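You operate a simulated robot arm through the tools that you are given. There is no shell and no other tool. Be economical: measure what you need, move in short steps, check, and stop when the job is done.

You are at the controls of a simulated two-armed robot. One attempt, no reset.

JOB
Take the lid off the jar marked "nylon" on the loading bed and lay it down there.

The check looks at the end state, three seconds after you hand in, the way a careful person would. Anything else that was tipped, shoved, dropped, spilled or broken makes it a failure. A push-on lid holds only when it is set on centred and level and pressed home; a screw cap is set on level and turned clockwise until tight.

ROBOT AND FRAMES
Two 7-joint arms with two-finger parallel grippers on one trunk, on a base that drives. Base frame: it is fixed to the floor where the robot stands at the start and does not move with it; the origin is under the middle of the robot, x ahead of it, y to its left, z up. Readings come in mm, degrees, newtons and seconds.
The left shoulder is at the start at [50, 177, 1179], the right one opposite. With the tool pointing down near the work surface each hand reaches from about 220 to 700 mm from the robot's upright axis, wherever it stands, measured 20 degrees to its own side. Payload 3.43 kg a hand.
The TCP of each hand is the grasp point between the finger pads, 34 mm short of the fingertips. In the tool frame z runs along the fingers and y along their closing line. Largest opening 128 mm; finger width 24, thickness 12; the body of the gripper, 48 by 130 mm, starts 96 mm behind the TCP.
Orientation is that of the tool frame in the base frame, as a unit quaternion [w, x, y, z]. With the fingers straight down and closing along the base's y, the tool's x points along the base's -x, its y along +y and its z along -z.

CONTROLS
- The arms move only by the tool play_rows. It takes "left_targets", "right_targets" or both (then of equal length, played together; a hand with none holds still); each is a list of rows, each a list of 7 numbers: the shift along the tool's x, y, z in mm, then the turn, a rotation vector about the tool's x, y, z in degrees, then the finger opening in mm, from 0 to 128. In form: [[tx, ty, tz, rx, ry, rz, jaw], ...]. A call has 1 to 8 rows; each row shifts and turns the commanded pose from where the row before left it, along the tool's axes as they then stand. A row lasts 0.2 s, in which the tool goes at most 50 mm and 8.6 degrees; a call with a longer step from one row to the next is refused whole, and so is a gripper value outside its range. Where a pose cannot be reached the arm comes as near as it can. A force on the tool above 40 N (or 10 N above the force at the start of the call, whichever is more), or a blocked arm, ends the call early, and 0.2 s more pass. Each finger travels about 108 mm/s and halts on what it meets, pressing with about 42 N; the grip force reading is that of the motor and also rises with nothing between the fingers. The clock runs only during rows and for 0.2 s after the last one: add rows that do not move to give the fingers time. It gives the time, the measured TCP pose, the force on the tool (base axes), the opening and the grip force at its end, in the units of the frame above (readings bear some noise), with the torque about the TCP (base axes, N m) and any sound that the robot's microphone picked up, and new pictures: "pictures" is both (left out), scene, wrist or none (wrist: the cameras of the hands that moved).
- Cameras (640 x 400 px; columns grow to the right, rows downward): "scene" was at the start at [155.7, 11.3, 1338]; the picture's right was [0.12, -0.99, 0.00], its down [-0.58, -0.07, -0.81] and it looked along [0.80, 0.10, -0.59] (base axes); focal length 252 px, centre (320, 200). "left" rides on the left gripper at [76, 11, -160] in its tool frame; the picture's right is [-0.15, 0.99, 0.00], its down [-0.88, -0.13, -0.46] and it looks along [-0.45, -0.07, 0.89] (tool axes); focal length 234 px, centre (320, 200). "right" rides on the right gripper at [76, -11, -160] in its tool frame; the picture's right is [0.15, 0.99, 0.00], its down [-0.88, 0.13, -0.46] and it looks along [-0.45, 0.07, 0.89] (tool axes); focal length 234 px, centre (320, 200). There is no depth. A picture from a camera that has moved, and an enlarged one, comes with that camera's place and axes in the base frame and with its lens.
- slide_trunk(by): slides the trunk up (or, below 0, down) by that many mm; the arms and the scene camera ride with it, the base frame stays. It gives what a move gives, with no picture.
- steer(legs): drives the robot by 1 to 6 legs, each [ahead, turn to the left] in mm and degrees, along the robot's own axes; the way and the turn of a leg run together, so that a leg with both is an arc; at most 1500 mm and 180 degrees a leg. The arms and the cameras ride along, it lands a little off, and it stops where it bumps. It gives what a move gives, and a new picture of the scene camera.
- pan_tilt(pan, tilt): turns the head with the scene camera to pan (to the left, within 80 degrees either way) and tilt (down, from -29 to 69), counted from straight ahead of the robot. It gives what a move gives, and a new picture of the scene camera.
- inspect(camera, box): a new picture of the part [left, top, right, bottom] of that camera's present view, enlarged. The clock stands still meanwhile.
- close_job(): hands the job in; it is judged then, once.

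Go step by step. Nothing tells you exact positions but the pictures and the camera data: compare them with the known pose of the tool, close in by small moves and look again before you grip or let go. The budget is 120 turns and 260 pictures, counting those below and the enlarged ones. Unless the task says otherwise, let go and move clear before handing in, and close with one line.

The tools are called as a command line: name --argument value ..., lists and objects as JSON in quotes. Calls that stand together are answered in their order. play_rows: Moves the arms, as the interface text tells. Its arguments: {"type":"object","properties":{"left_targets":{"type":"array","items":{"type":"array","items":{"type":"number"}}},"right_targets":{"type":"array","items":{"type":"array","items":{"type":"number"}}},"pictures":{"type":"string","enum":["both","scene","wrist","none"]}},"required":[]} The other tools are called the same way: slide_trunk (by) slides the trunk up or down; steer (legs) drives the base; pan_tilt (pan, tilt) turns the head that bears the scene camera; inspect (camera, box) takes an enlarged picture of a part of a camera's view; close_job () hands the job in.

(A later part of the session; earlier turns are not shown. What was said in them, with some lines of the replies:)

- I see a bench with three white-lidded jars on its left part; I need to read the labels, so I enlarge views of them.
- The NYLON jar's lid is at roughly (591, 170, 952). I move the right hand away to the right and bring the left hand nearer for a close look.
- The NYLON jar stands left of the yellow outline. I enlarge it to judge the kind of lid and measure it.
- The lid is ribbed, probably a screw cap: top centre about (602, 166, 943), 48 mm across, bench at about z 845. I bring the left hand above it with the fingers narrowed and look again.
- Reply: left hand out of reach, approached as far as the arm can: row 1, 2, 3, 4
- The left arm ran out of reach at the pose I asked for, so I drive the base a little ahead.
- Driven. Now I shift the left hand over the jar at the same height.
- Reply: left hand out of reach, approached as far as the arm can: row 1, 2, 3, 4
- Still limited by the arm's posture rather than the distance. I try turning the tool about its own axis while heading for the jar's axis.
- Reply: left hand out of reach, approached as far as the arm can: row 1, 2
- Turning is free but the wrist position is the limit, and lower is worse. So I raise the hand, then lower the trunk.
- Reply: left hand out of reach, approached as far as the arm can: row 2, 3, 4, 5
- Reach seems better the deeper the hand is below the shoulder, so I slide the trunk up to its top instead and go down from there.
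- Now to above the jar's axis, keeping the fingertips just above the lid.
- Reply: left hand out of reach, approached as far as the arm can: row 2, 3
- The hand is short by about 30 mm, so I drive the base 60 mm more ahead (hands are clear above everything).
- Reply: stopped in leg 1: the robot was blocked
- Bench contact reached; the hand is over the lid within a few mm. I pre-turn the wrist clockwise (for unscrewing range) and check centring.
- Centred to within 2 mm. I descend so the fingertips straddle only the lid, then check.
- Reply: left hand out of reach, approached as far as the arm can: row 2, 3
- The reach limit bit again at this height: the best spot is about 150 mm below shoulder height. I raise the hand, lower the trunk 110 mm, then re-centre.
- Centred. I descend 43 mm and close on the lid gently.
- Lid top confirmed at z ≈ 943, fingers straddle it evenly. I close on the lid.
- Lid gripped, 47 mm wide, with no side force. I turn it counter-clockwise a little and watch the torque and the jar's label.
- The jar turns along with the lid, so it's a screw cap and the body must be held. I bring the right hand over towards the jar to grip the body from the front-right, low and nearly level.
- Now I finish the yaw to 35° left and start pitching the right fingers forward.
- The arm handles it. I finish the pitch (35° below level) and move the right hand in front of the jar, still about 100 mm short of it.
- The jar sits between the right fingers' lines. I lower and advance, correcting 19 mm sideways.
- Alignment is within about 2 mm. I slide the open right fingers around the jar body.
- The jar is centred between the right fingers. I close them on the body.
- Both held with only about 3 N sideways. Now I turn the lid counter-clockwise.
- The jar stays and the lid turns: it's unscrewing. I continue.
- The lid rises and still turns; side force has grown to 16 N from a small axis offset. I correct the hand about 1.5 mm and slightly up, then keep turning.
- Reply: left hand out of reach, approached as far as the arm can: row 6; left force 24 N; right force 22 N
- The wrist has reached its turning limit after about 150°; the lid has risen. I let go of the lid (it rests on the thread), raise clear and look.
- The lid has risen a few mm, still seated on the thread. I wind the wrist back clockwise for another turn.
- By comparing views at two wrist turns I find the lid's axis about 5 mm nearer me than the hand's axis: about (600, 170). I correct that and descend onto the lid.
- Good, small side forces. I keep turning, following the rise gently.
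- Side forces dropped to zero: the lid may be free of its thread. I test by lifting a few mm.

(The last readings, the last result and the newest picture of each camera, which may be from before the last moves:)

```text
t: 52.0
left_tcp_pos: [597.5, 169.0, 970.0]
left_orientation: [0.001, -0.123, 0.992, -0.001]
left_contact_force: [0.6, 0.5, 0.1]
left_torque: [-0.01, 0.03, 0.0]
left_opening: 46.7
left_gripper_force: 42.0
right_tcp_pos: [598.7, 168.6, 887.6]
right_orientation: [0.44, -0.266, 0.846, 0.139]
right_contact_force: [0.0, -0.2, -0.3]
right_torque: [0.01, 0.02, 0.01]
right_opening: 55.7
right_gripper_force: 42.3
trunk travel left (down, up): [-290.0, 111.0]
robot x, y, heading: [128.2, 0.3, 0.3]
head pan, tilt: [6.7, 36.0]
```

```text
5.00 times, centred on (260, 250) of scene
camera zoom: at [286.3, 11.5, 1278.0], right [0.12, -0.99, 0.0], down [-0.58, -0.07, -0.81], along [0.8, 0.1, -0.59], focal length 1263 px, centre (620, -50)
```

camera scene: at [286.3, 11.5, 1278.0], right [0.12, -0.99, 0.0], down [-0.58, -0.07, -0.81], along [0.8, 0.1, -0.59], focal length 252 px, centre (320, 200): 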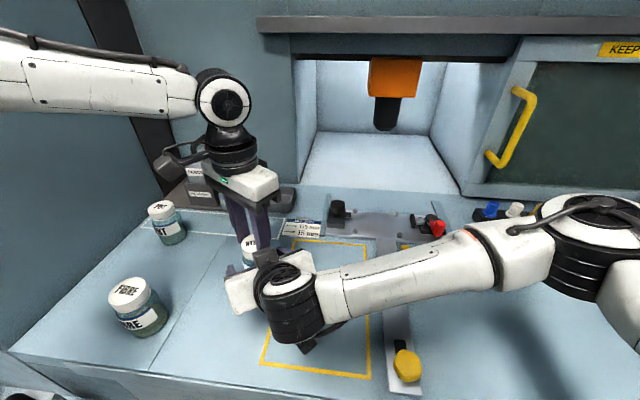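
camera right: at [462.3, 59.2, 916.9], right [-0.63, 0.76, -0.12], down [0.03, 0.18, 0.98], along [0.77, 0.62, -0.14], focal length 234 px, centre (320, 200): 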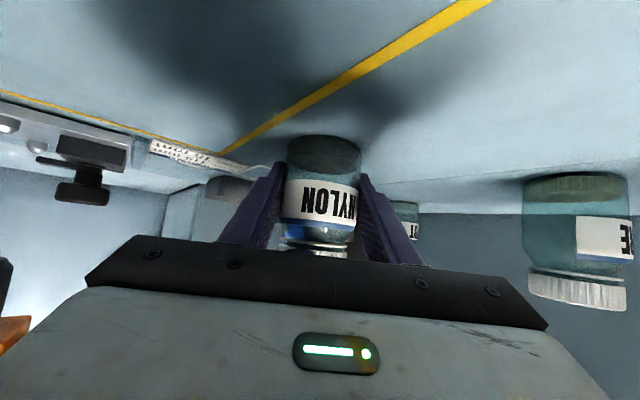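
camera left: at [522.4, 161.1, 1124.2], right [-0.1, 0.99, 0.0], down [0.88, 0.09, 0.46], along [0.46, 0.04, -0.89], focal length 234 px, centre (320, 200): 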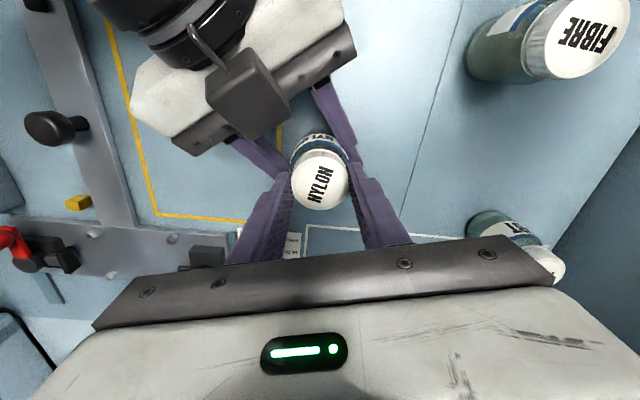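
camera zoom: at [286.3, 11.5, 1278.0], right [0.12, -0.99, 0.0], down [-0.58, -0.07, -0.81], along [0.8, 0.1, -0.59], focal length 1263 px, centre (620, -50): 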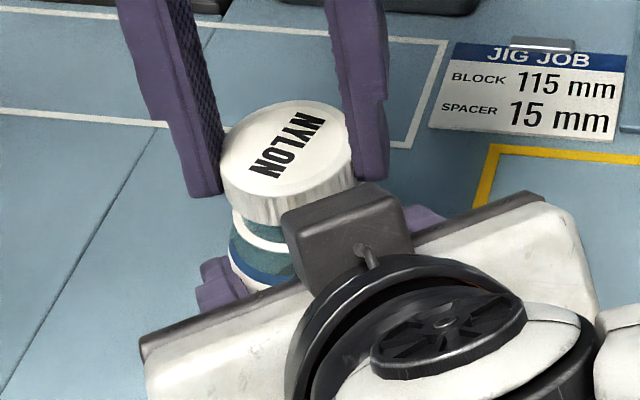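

The lid is free. I lift it clear and carry it left over open bench, between the jars, at about (545, 265).

play_rows --left_targets '[[0, 0, -20, 0, 0, 0, 42], [0, 0, -25, 0, 0, 0, 42], [0, 0, -15, 0, 0, 0, 42], [7, 26.5, 0, 0, 0, 0, 42], [7, 26.5, 0, 0, 0, 0, 42], [7, 26.5, 0, 0, 0, 0, 42], [7, 26.5, 0, 0, 0, 0, 42], [0, 0, 0, 0, 0, 0, 42]]'

```text
t: 53.8
left_tcp_pos: [545.0, 266.2, 1029.7]
left_orientation: [0.001, -0.123, 0.992, -0.001]
left_contact_force: [-0.2, -0.4, -0.1]
left_torque: [-0.01, 0.03, -0.02]
left_opening: 46.6
left_gripper_force: 41.7
right_tcp_pos: [599.6, 168.5, 886.5]
right_orientation: [0.44, -0.266, 0.846, 0.139]
right_contact_force: [0.3, 0.1, 0.9]
right_torque: [0.03, -0.02, -0.01]
right_opening: 55.5
right_gripper_force: 41.8
trunk travel left (down, up): [-290.0, 111.0]
robot x, y, heading: [130.9, 2.0, -0.2]
head pan, tilt: [6.7, 36.0]
camera scene: at [286.4, 11.5, 1278.0], right [0.12, -0.99, 0.0], down [-0.58, -0.07, -0.81], along [0.8, 0.1, -0.59], focal length 252 px, centre (320, 200)
camera left: at [468.8, 257.5, 1190.1], right [-0.1, 1.0, 0.0], down [0.88, 0.09, 0.46], along [0.46, 0.04, -0.89], focal length 234 px, centre (320, 200)
```

scene: 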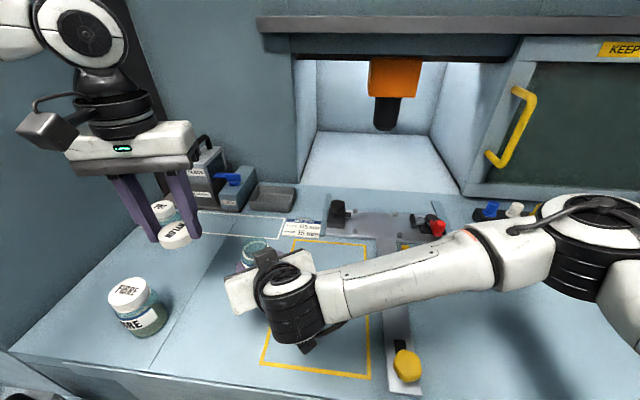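
left: 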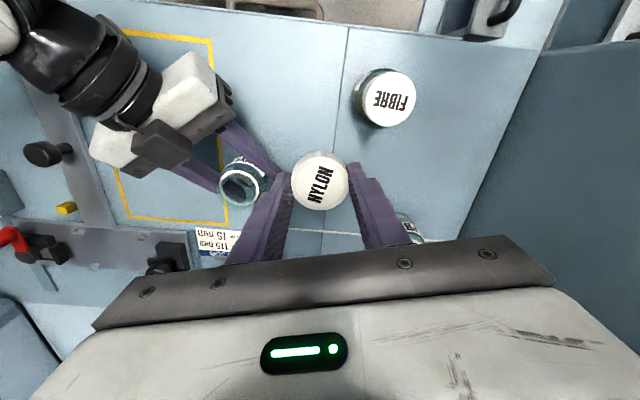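

The lid is off and hanging in the gripper, jar steady. I shift 10 mm off the seam and descend most of the way.

play_rows --left_targets '[[0, -10, 20, 0, 0, 0, 42], [0, 0, 35, 0, 0, 0, 42], [0, 0, 35, 0, 0, 0, 42], [0, 0, 25, 0, 0, 0, 42], [0, 0, 7, 0, 0, 0, 42], [0, 0, 0, 0, 0, 0, 42]]'

inspect --camera "scene" --box '[150, 190, 310, 310]'

```text
t: 55.2
left_tcp_pos: [549.0, 256.0, 908.6]
left_orientation: [0.002, -0.123, 0.992, -0.002]
left_contact_force: [-0.2, 0.5, 0.3]
left_torque: [-0.02, 0.04, 0.0]
left_opening: 46.5
left_gripper_force: 41.8
right_tcp_pos: [597.4, 168.2, 886.2]
right_orientation: [0.44, -0.266, 0.846, 0.14]
right_contact_force: [0.3, -0.4, 0.5]
right_torque: [0.02, 0.0, -0.03]
right_opening: 55.7
right_gripper_force: 42.0
trunk travel left (down, up): [-290.0, 111.0]
robot x, y, heading: [131.2, 0.1, 0.1]
head pan, tilt: [6.7, 36.0]
camera scene: at [286.3, 11.5, 1278.0], right [0.12, -0.99, 0.0], down [-0.58, -0.07, -0.81], along [0.8, 0.1, -0.59], focal length 252 px, centre (320, 200)
camera left: at [471.7, 247.8, 1067.5], right [-0.1, 1.0, 0.0], down [0.88, 0.09, 0.46], along [0.46, 0.04, -0.89], focal length 234 px, centre (320, 200)
```

scene: 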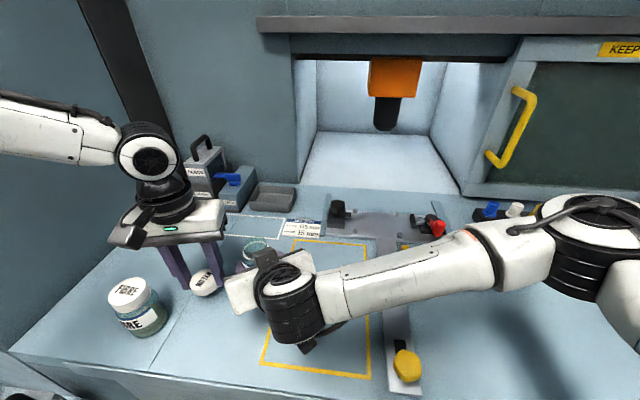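
left: 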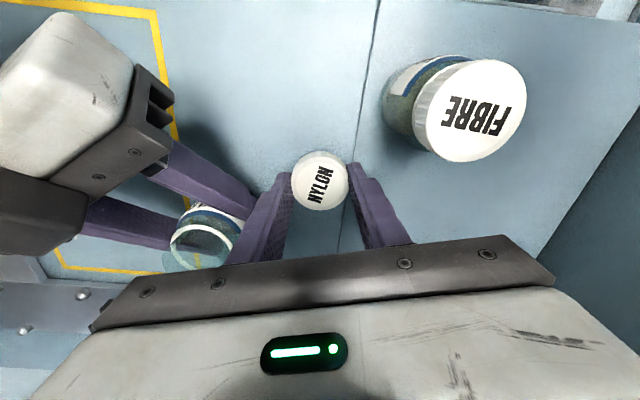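

```text
3.33 times, centred on (230, 250) of scene
camera zoom: at [286.3, 11.5, 1278.0], right [0.12, -0.99, 0.0], down [-0.58, -0.07, -0.81], along [0.8, 0.1, -0.59], focal length 842 px, centre (620, 33)
```

zoom: 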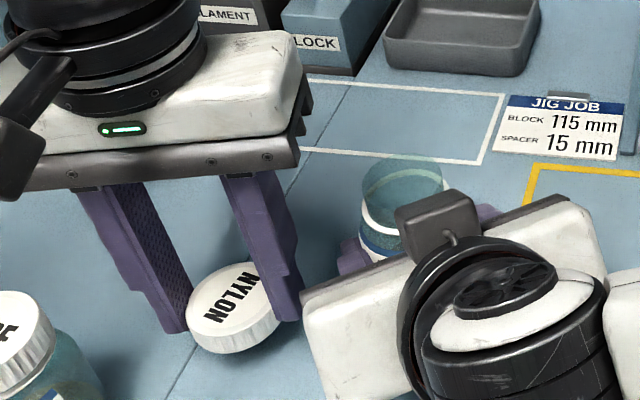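

About 20 mm to go. I lower gently until I feel the bench.

play_rows --left_targets '[[0, 0, 8, 0, 0, 0, 42], [0, 0, 4, 0, 0, 0, 42], [0, 0, 2, 0, 0, 0, 42], [0, 0, 2, 0, 0, 0, 42], [0, 0, 1, 0, 0, 0, 42], [0, 0, 0, 0, 0, 0, 42]]' --pictures "none"

inspect --camera "scene" --box '[160, 230, 260, 310]'

inspect --camera "right" --box '[320, 80, 640, 280]'

```text
t: 56.6
left_tcp_pos: [548.6, 255.8, 892.1]
left_orientation: [0.002, -0.123, 0.992, -0.001]
left_contact_force: [-0.3, -0.3, 1.0]
left_torque: [0.02, 0.01, -0.01]
left_opening: 46.8
left_gripper_force: 41.7
right_tcp_pos: [598.8, 168.4, 886.1]
right_orientation: [0.44, -0.266, 0.846, 0.14]
right_contact_force: [-0.9, 0.1, 0.4]
right_torque: [0.01, 0.01, 0.0]
right_opening: 55.6
right_gripper_force: 41.7
trunk travel left (down, up): [-290.0, 111.0]
robot x, y, heading: [129.3, -4.4, 0.1]
head pan, tilt: [6.7, 36.0]
```

```text
5.00 times, centred on (210, 270) of scene
camera zoom: at [286.3, 11.5, 1278.0], right [0.12, -0.99, 0.0], down [-0.58, -0.07, -0.81], along [0.8, 0.1, -0.59], focal length 1263 px, centre (870, -150)
```

zoom: 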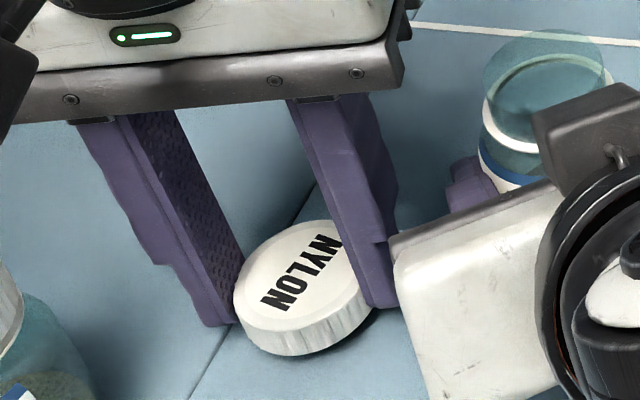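

```text
2.00 times, centred on (480, 180) of right
camera zoom: at [462.2, 59.3, 916.8], right [-0.64, 0.76, -0.12], down [0.03, 0.18, 0.98], along [0.77, 0.62, -0.14], focal length 468 px, centre (0, 240)
```

zoom: 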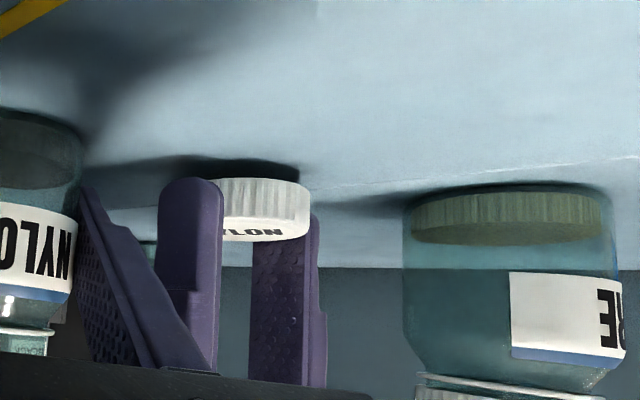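

Just a few mm left, lid level. I go on in 1 mm steps.

play_rows --left_targets '[[0, 0, 1, 0, 0, 0, 42], [0, 0, 1, 0, 0, 0, 42], [0, 0, 1, 0, 0, 0, 42], [0, 0, 1, 0, 0, 0, 42]]' --pictures "none"

inspect --camera "right" --box '[380, 140, 500, 230]'

```text
t: 57.6
left_tcp_pos: [548.5, 255.7, 887.3]
left_orientation: [0.002, -0.123, 0.992, -0.002]
left_contact_force: [-0.4, -0.3, -0.2]
left_torque: [0.02, 0.04, -0.02]
left_opening: 46.7
left_gripper_force: 41.5
right_tcp_pos: [599.1, 168.5, 887.2]
right_orientation: [0.44, -0.266, 0.846, 0.139]
right_contact_force: [0.4, -0.4, 0.5]
right_torque: [-0.02, -0.02, -0.01]
right_opening: 55.4
right_gripper_force: 41.7
trunk travel left (down, up): [-290.0, 111.0]
robot x, y, heading: [133.2, -1.3, -0.0]
head pan, tilt: [6.7, 36.0]
```

```text
4.44 times, centred on (440, 185) of right
camera zoom: at [462.2, 59.3, 916.8], right [-0.64, 0.76, -0.12], down [0.03, 0.18, 0.98], along [0.77, 0.62, -0.14], focal length 1041 px, centre (-213, 267)
```

zoom: 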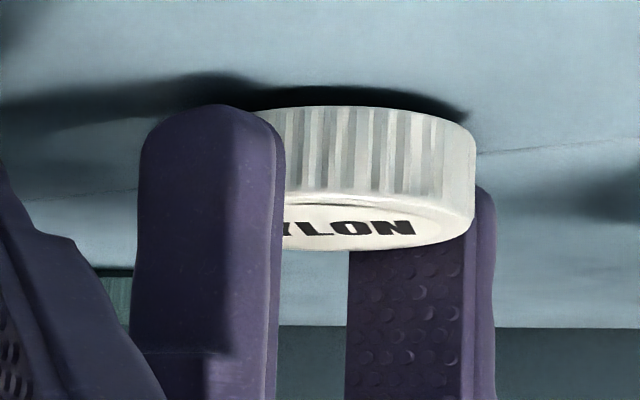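

play_rows --left_targets '[[0, 0, 1, 0, 0, 0, 42], [0, 0, 1, 0, 0, 0, 42], [0, 0, 1, 0, 0, 0, 42], [0, 0, 0, 0, 0, 0, 42]]' --pictures "none"

inspect --camera "right" --box '[380, 140, 500, 230]'

```text
t: 58.6
left_tcp_pos: [547.7, 255.1, 884.1]
left_orientation: [0.001, -0.122, 0.992, -0.002]
left_contact_force: [-0.4, 0.0, 0.5]
left_torque: [0.0, 0.03, 0.01]
left_opening: 47.0
left_gripper_force: 42.4
right_tcp_pos: [598.2, 168.1, 886.8]
right_orientation: [0.441, -0.266, 0.846, 0.139]
right_contact_force: [0.0, -0.5, 0.4]
right_torque: [0.02, 0.0, 0.02]
right_opening: 55.7
right_gripper_force: 42.1
trunk travel left (down, up): [-290.0, 111.0]
robot x, y, heading: [125.7, 2.5, 0.0]
head pan, tilt: [6.7, 36.0]
```

```text
4.44 times, centred on (440, 185) of right
camera zoom: at [462.2, 59.3, 916.8], right [-0.64, 0.76, -0.12], down [0.03, 0.18, 0.98], along [0.77, 0.62, -0.14], focal length 1041 px, centre (-213, 267)
```

zoom: 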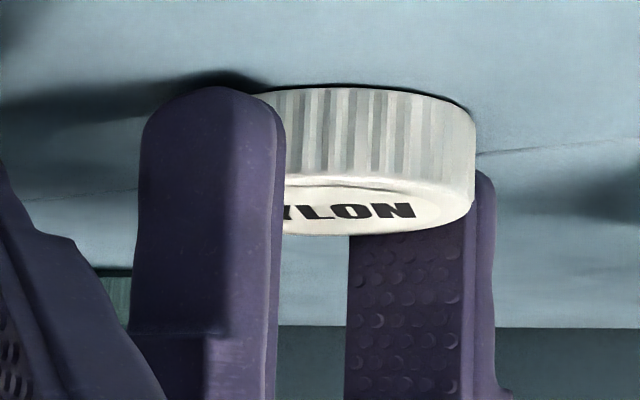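

play_rows --left_targets '[[0, 0, 0.7, 0, 0, 0, 42], [0, 0, 0.7, 0, 0, 0, 42], [0, 0, 0, 0, 0, 0, 42]]' --pictures "none"

inspect --camera "right" --box '[380, 140, 500, 230]'

```text
t: 59.4
left_tcp_pos: [548.5, 255.0, 884.7]
left_orientation: [0.003, -0.123, 0.992, -0.001]
left_contact_force: [-0.7, 1.9, 9.7]
left_torque: [0.21, 0.14, 0.0]
left_opening: 46.6
left_gripper_force: 42.1
right_tcp_pos: [598.3, 168.1, 887.7]
right_orientation: [0.441, -0.266, 0.846, 0.139]
right_contact_force: [0.2, -0.2, 0.4]
right_torque: [-0.01, 0.02, -0.02]
right_opening: 55.4
right_gripper_force: 42.2
trunk travel left (down, up): [-290.0, 111.0]
robot x, y, heading: [129.3, 0.8, 0.0]
head pan, tilt: [6.7, 36.0]
```

```text
4.44 times, centred on (440, 185) of right
camera zoom: at [461.7, 59.2, 917.3], right [-0.64, 0.76, -0.12], down [0.03, 0.18, 0.98], along [0.77, 0.62, -0.14], focal length 1041 px, centre (-213, 267)
```

zoom: 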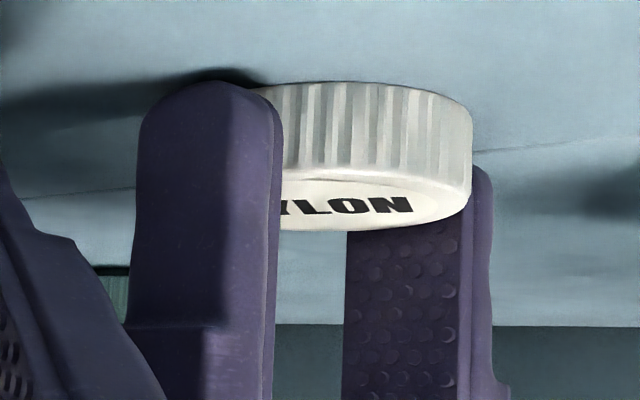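

The lid rests on the bench (10 N of contact). I open the left fingers gently and lift straight up.

play_rows --left_targets '[[0, 0, -0.5, 0, 0, 0, 52], [0, 0, 0, 0, 0, 0, 60], [0, 0, 0, 0, 0, 0, 64], [0, 0, -15, 0, 0, 0, 64], [0, 0, -30, 0, 0, 0, 64], [0, 0, -40, 0, 0, 0, 64], [0, 0, -40, 0, 0, 0, 64], [0, 0, 0, 0, 0, 0, 64]]'

```text
t: 61.2
left_tcp_pos: [548.0, 256.2, 1008.5]
left_orientation: [0.002, -0.123, 0.992, -0.002]
left_contact_force: [-0.6, -0.1, -0.5]
left_torque: [0.02, 0.0, 0.02]
left_opening: 63.9
left_gripper_force: 0.1
right_tcp_pos: [599.1, 169.0, 887.5]
right_orientation: [0.439, -0.266, 0.847, 0.14]
right_contact_force: [-0.8, -0.2, -0.7]
right_torque: [-0.01, 0.02, 0.01]
right_opening: 55.5
right_gripper_force: 41.5
trunk travel left (down, up): [-290.0, 111.0]
robot x, y, heading: [129.1, 2.5, -0.1]
head pan, tilt: [6.7, 36.0]
camera scene: at [286.3, 11.5, 1278.0], right [0.12, -0.99, 0.0], down [-0.58, -0.07, -0.81], along [0.8, 0.1, -0.59], focal length 252 px, centre (320, 200)
camera left: at [471.4, 248.2, 1168.3], right [-0.1, 1.0, 0.0], down [0.88, 0.09, 0.46], along [0.46, 0.04, -0.89], focal length 234 px, centre (320, 200)
```

scene: 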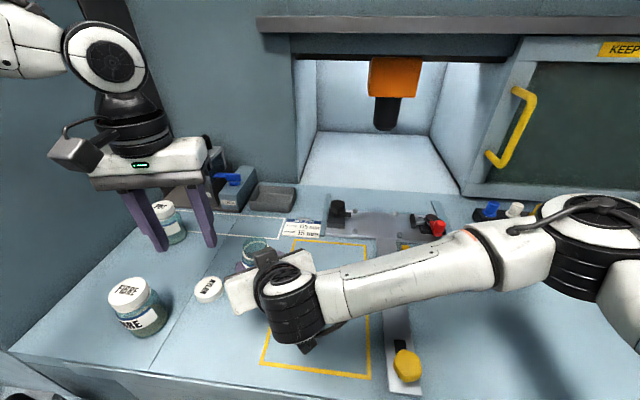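
left: 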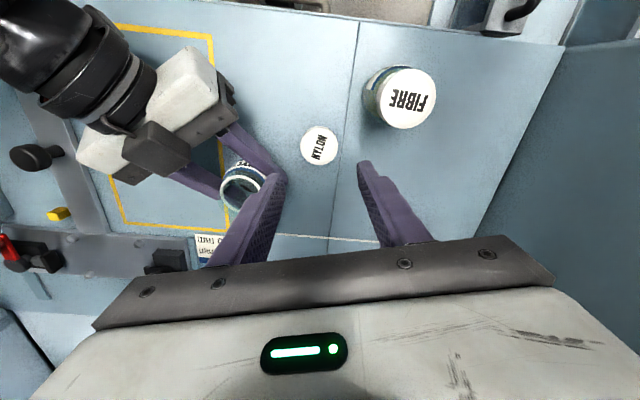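

The lid lies flat on the bench. Now I open the right hand and back out along its fingers.

play_rows --right_targets '[[0, 0, 0, 0, 0, 0, 62], [0, 0, 0, 0, 0, 0, 72], [0, 0, 0, 0, 0, 0, 80], [0, 0, -10, 0, 0, 0, 80], [0, 0, -25, 0, 0, 0, 80], [0, 0, -40, 0, 0, 0, 80], [0, 0, -40, 0, 0, 0, 80], [0, 0, 0, 0, 0, 0, 80]]'

```text
t: 63.0
left_tcp_pos: [546.7, 255.9, 1008.2]
left_orientation: [0.002, -0.123, 0.992, -0.001]
left_contact_force: [-0.3, 0.9, 0.3]
left_torque: [0.01, 0.0, -0.01]
left_opening: 63.6
left_gripper_force: 0.0
right_tcp_pos: [521.1, 113.2, 952.6]
right_orientation: [0.44, -0.266, 0.846, 0.14]
right_contact_force: [0.3, -0.3, -0.1]
right_torque: [0.0, 0.0, 0.0]
right_opening: 80.2
right_gripper_force: 0.1
trunk travel left (down, up): [-290.0, 111.0]
robot x, y, heading: [131.1, 0.4, -0.2]
head pan, tilt: [6.7, 36.0]
camera scene: at [286.3, 11.5, 1278.0], right [0.12, -0.99, 0.0], down [-0.58, -0.07, -0.81], along [0.8, 0.1, -0.59], focal length 252 px, centre (320, 200)
camera right: at [384.5, 4.8, 982.9], right [-0.64, 0.76, -0.12], down [0.03, 0.18, 0.98], along [0.77, 0.62, -0.14], focal length 234 px, centre (320, 200)
```

scene: 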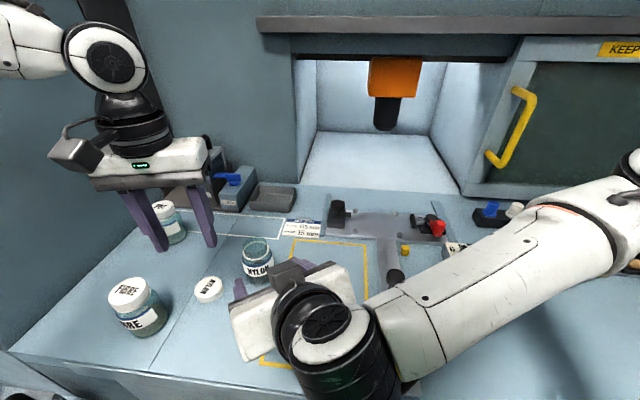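
right: 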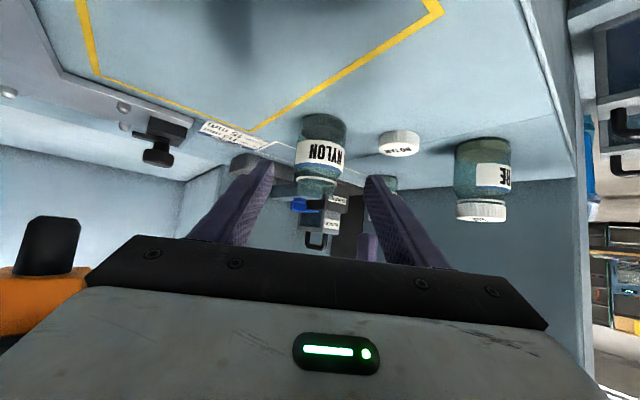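

The jar stands open and upright, the lid lies beside it. I raise the right hand clear and check once more.

play_rows --right_targets '[[-20, 0, -20, 0, 0, 0, 80], [-25, -15, -20, 0, 0, 0, 80], [-25, -25, -20, 0, 0, 0, 80], [-25, -30, -10, 0, 0, 0, 80], [0, 0, 0, 0, 0, 0, 80]]' --left_targets '[[0, 0, -20, 0, 0, 0, 64], [0, 0, -20, 0, 0, 0, 64], [0, 0, -20, 0, 0, 0, 64], [0, 0, -20, 0, 0, 0, 64], [0, 0, 0, 0, 0, 0, 64]]'

inspect --camera "scene" --box '[80, 180, 340, 360]'

```text
t: 64.2
left_tcp_pos: [547.1, 256.0, 1089.7]
left_orientation: [0.002, -0.123, 0.992, -0.001]
left_contact_force: [-0.6, -0.2, 0.8]
left_torque: [-0.01, 0.03, -0.01]
left_opening: 64.0
left_gripper_force: 0.1
right_tcp_pos: [559.5, 53.9, 1071.0]
right_orientation: [0.44, -0.267, 0.846, 0.139]
right_contact_force: [-0.6, 0.6, 0.0]
right_torque: [0.02, -0.02, 0.01]
right_opening: 80.0
right_gripper_force: 0.0
trunk travel left (down, up): [-290.0, 111.0]
robot x, y, heading: [132.0, -1.6, 0.1]
head pan, tilt: [6.7, 36.0]
camera scene: at [286.3, 11.6, 1278.0], right [0.12, -0.99, 0.0], down [-0.58, -0.07, -0.81], along [0.8, 0.1, -0.59], focal length 252 px, centre (320, 200)
camera right: at [422.6, -54.2, 1101.2], right [-0.64, 0.76, -0.12], down [0.03, 0.18, 0.98], along [0.77, 0.62, -0.14], focal length 234 px, centre (320, 200)
camera left: at [471.1, 248.0, 1248.1], right [-0.1, 1.0, 0.0], down [0.88, 0.09, 0.46], along [0.46, 0.04, -0.89], focal length 234 px, centre (320, 200)
```

scene: 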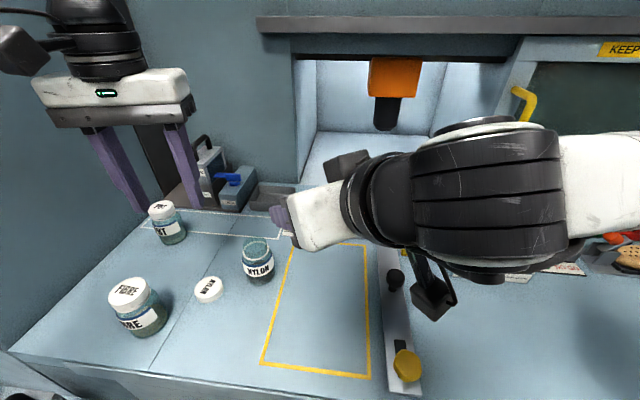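
right: 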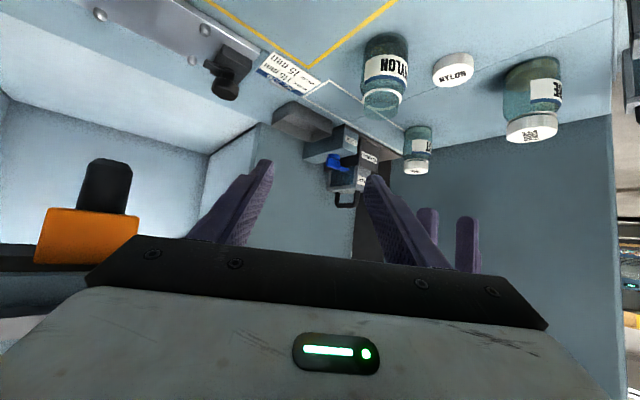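
left: 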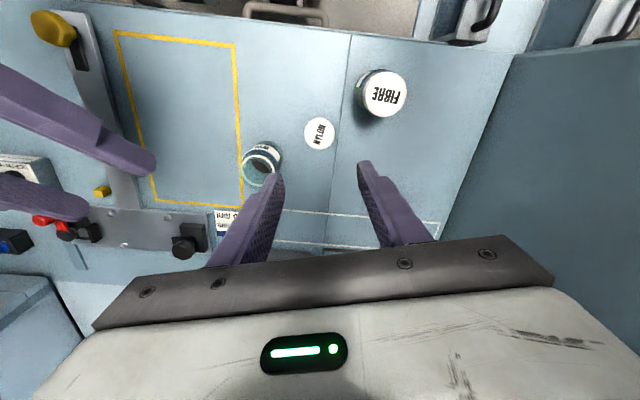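

```text
2.22 times, centred on (210, 270) of scene
camera zoom: at [286.3, 11.6, 1278.0], right [0.12, -0.99, 0.0], down [-0.58, -0.07, -0.81], along [0.8, 0.1, -0.59], focal length 561 px, centre (564, 44)
```

zoom: 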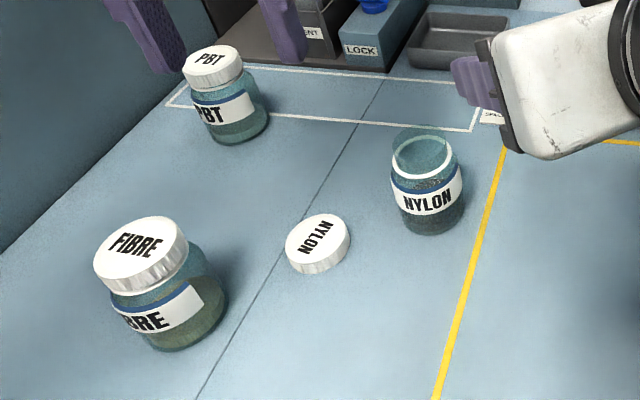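

The NYLON jar stands open and upright, its lid lies flat on the bed beside it, the other jars are where they were, and both hands are clear. I hand in.

close_job

```text
The job is handed in.
```

I unscrewed the lid of the "nylon" jar and laid it flat on the bench beside the jar. The jar stands open and upright, and the final pictures show nothing else disturbed. I took the bench surface to be the loading bed.
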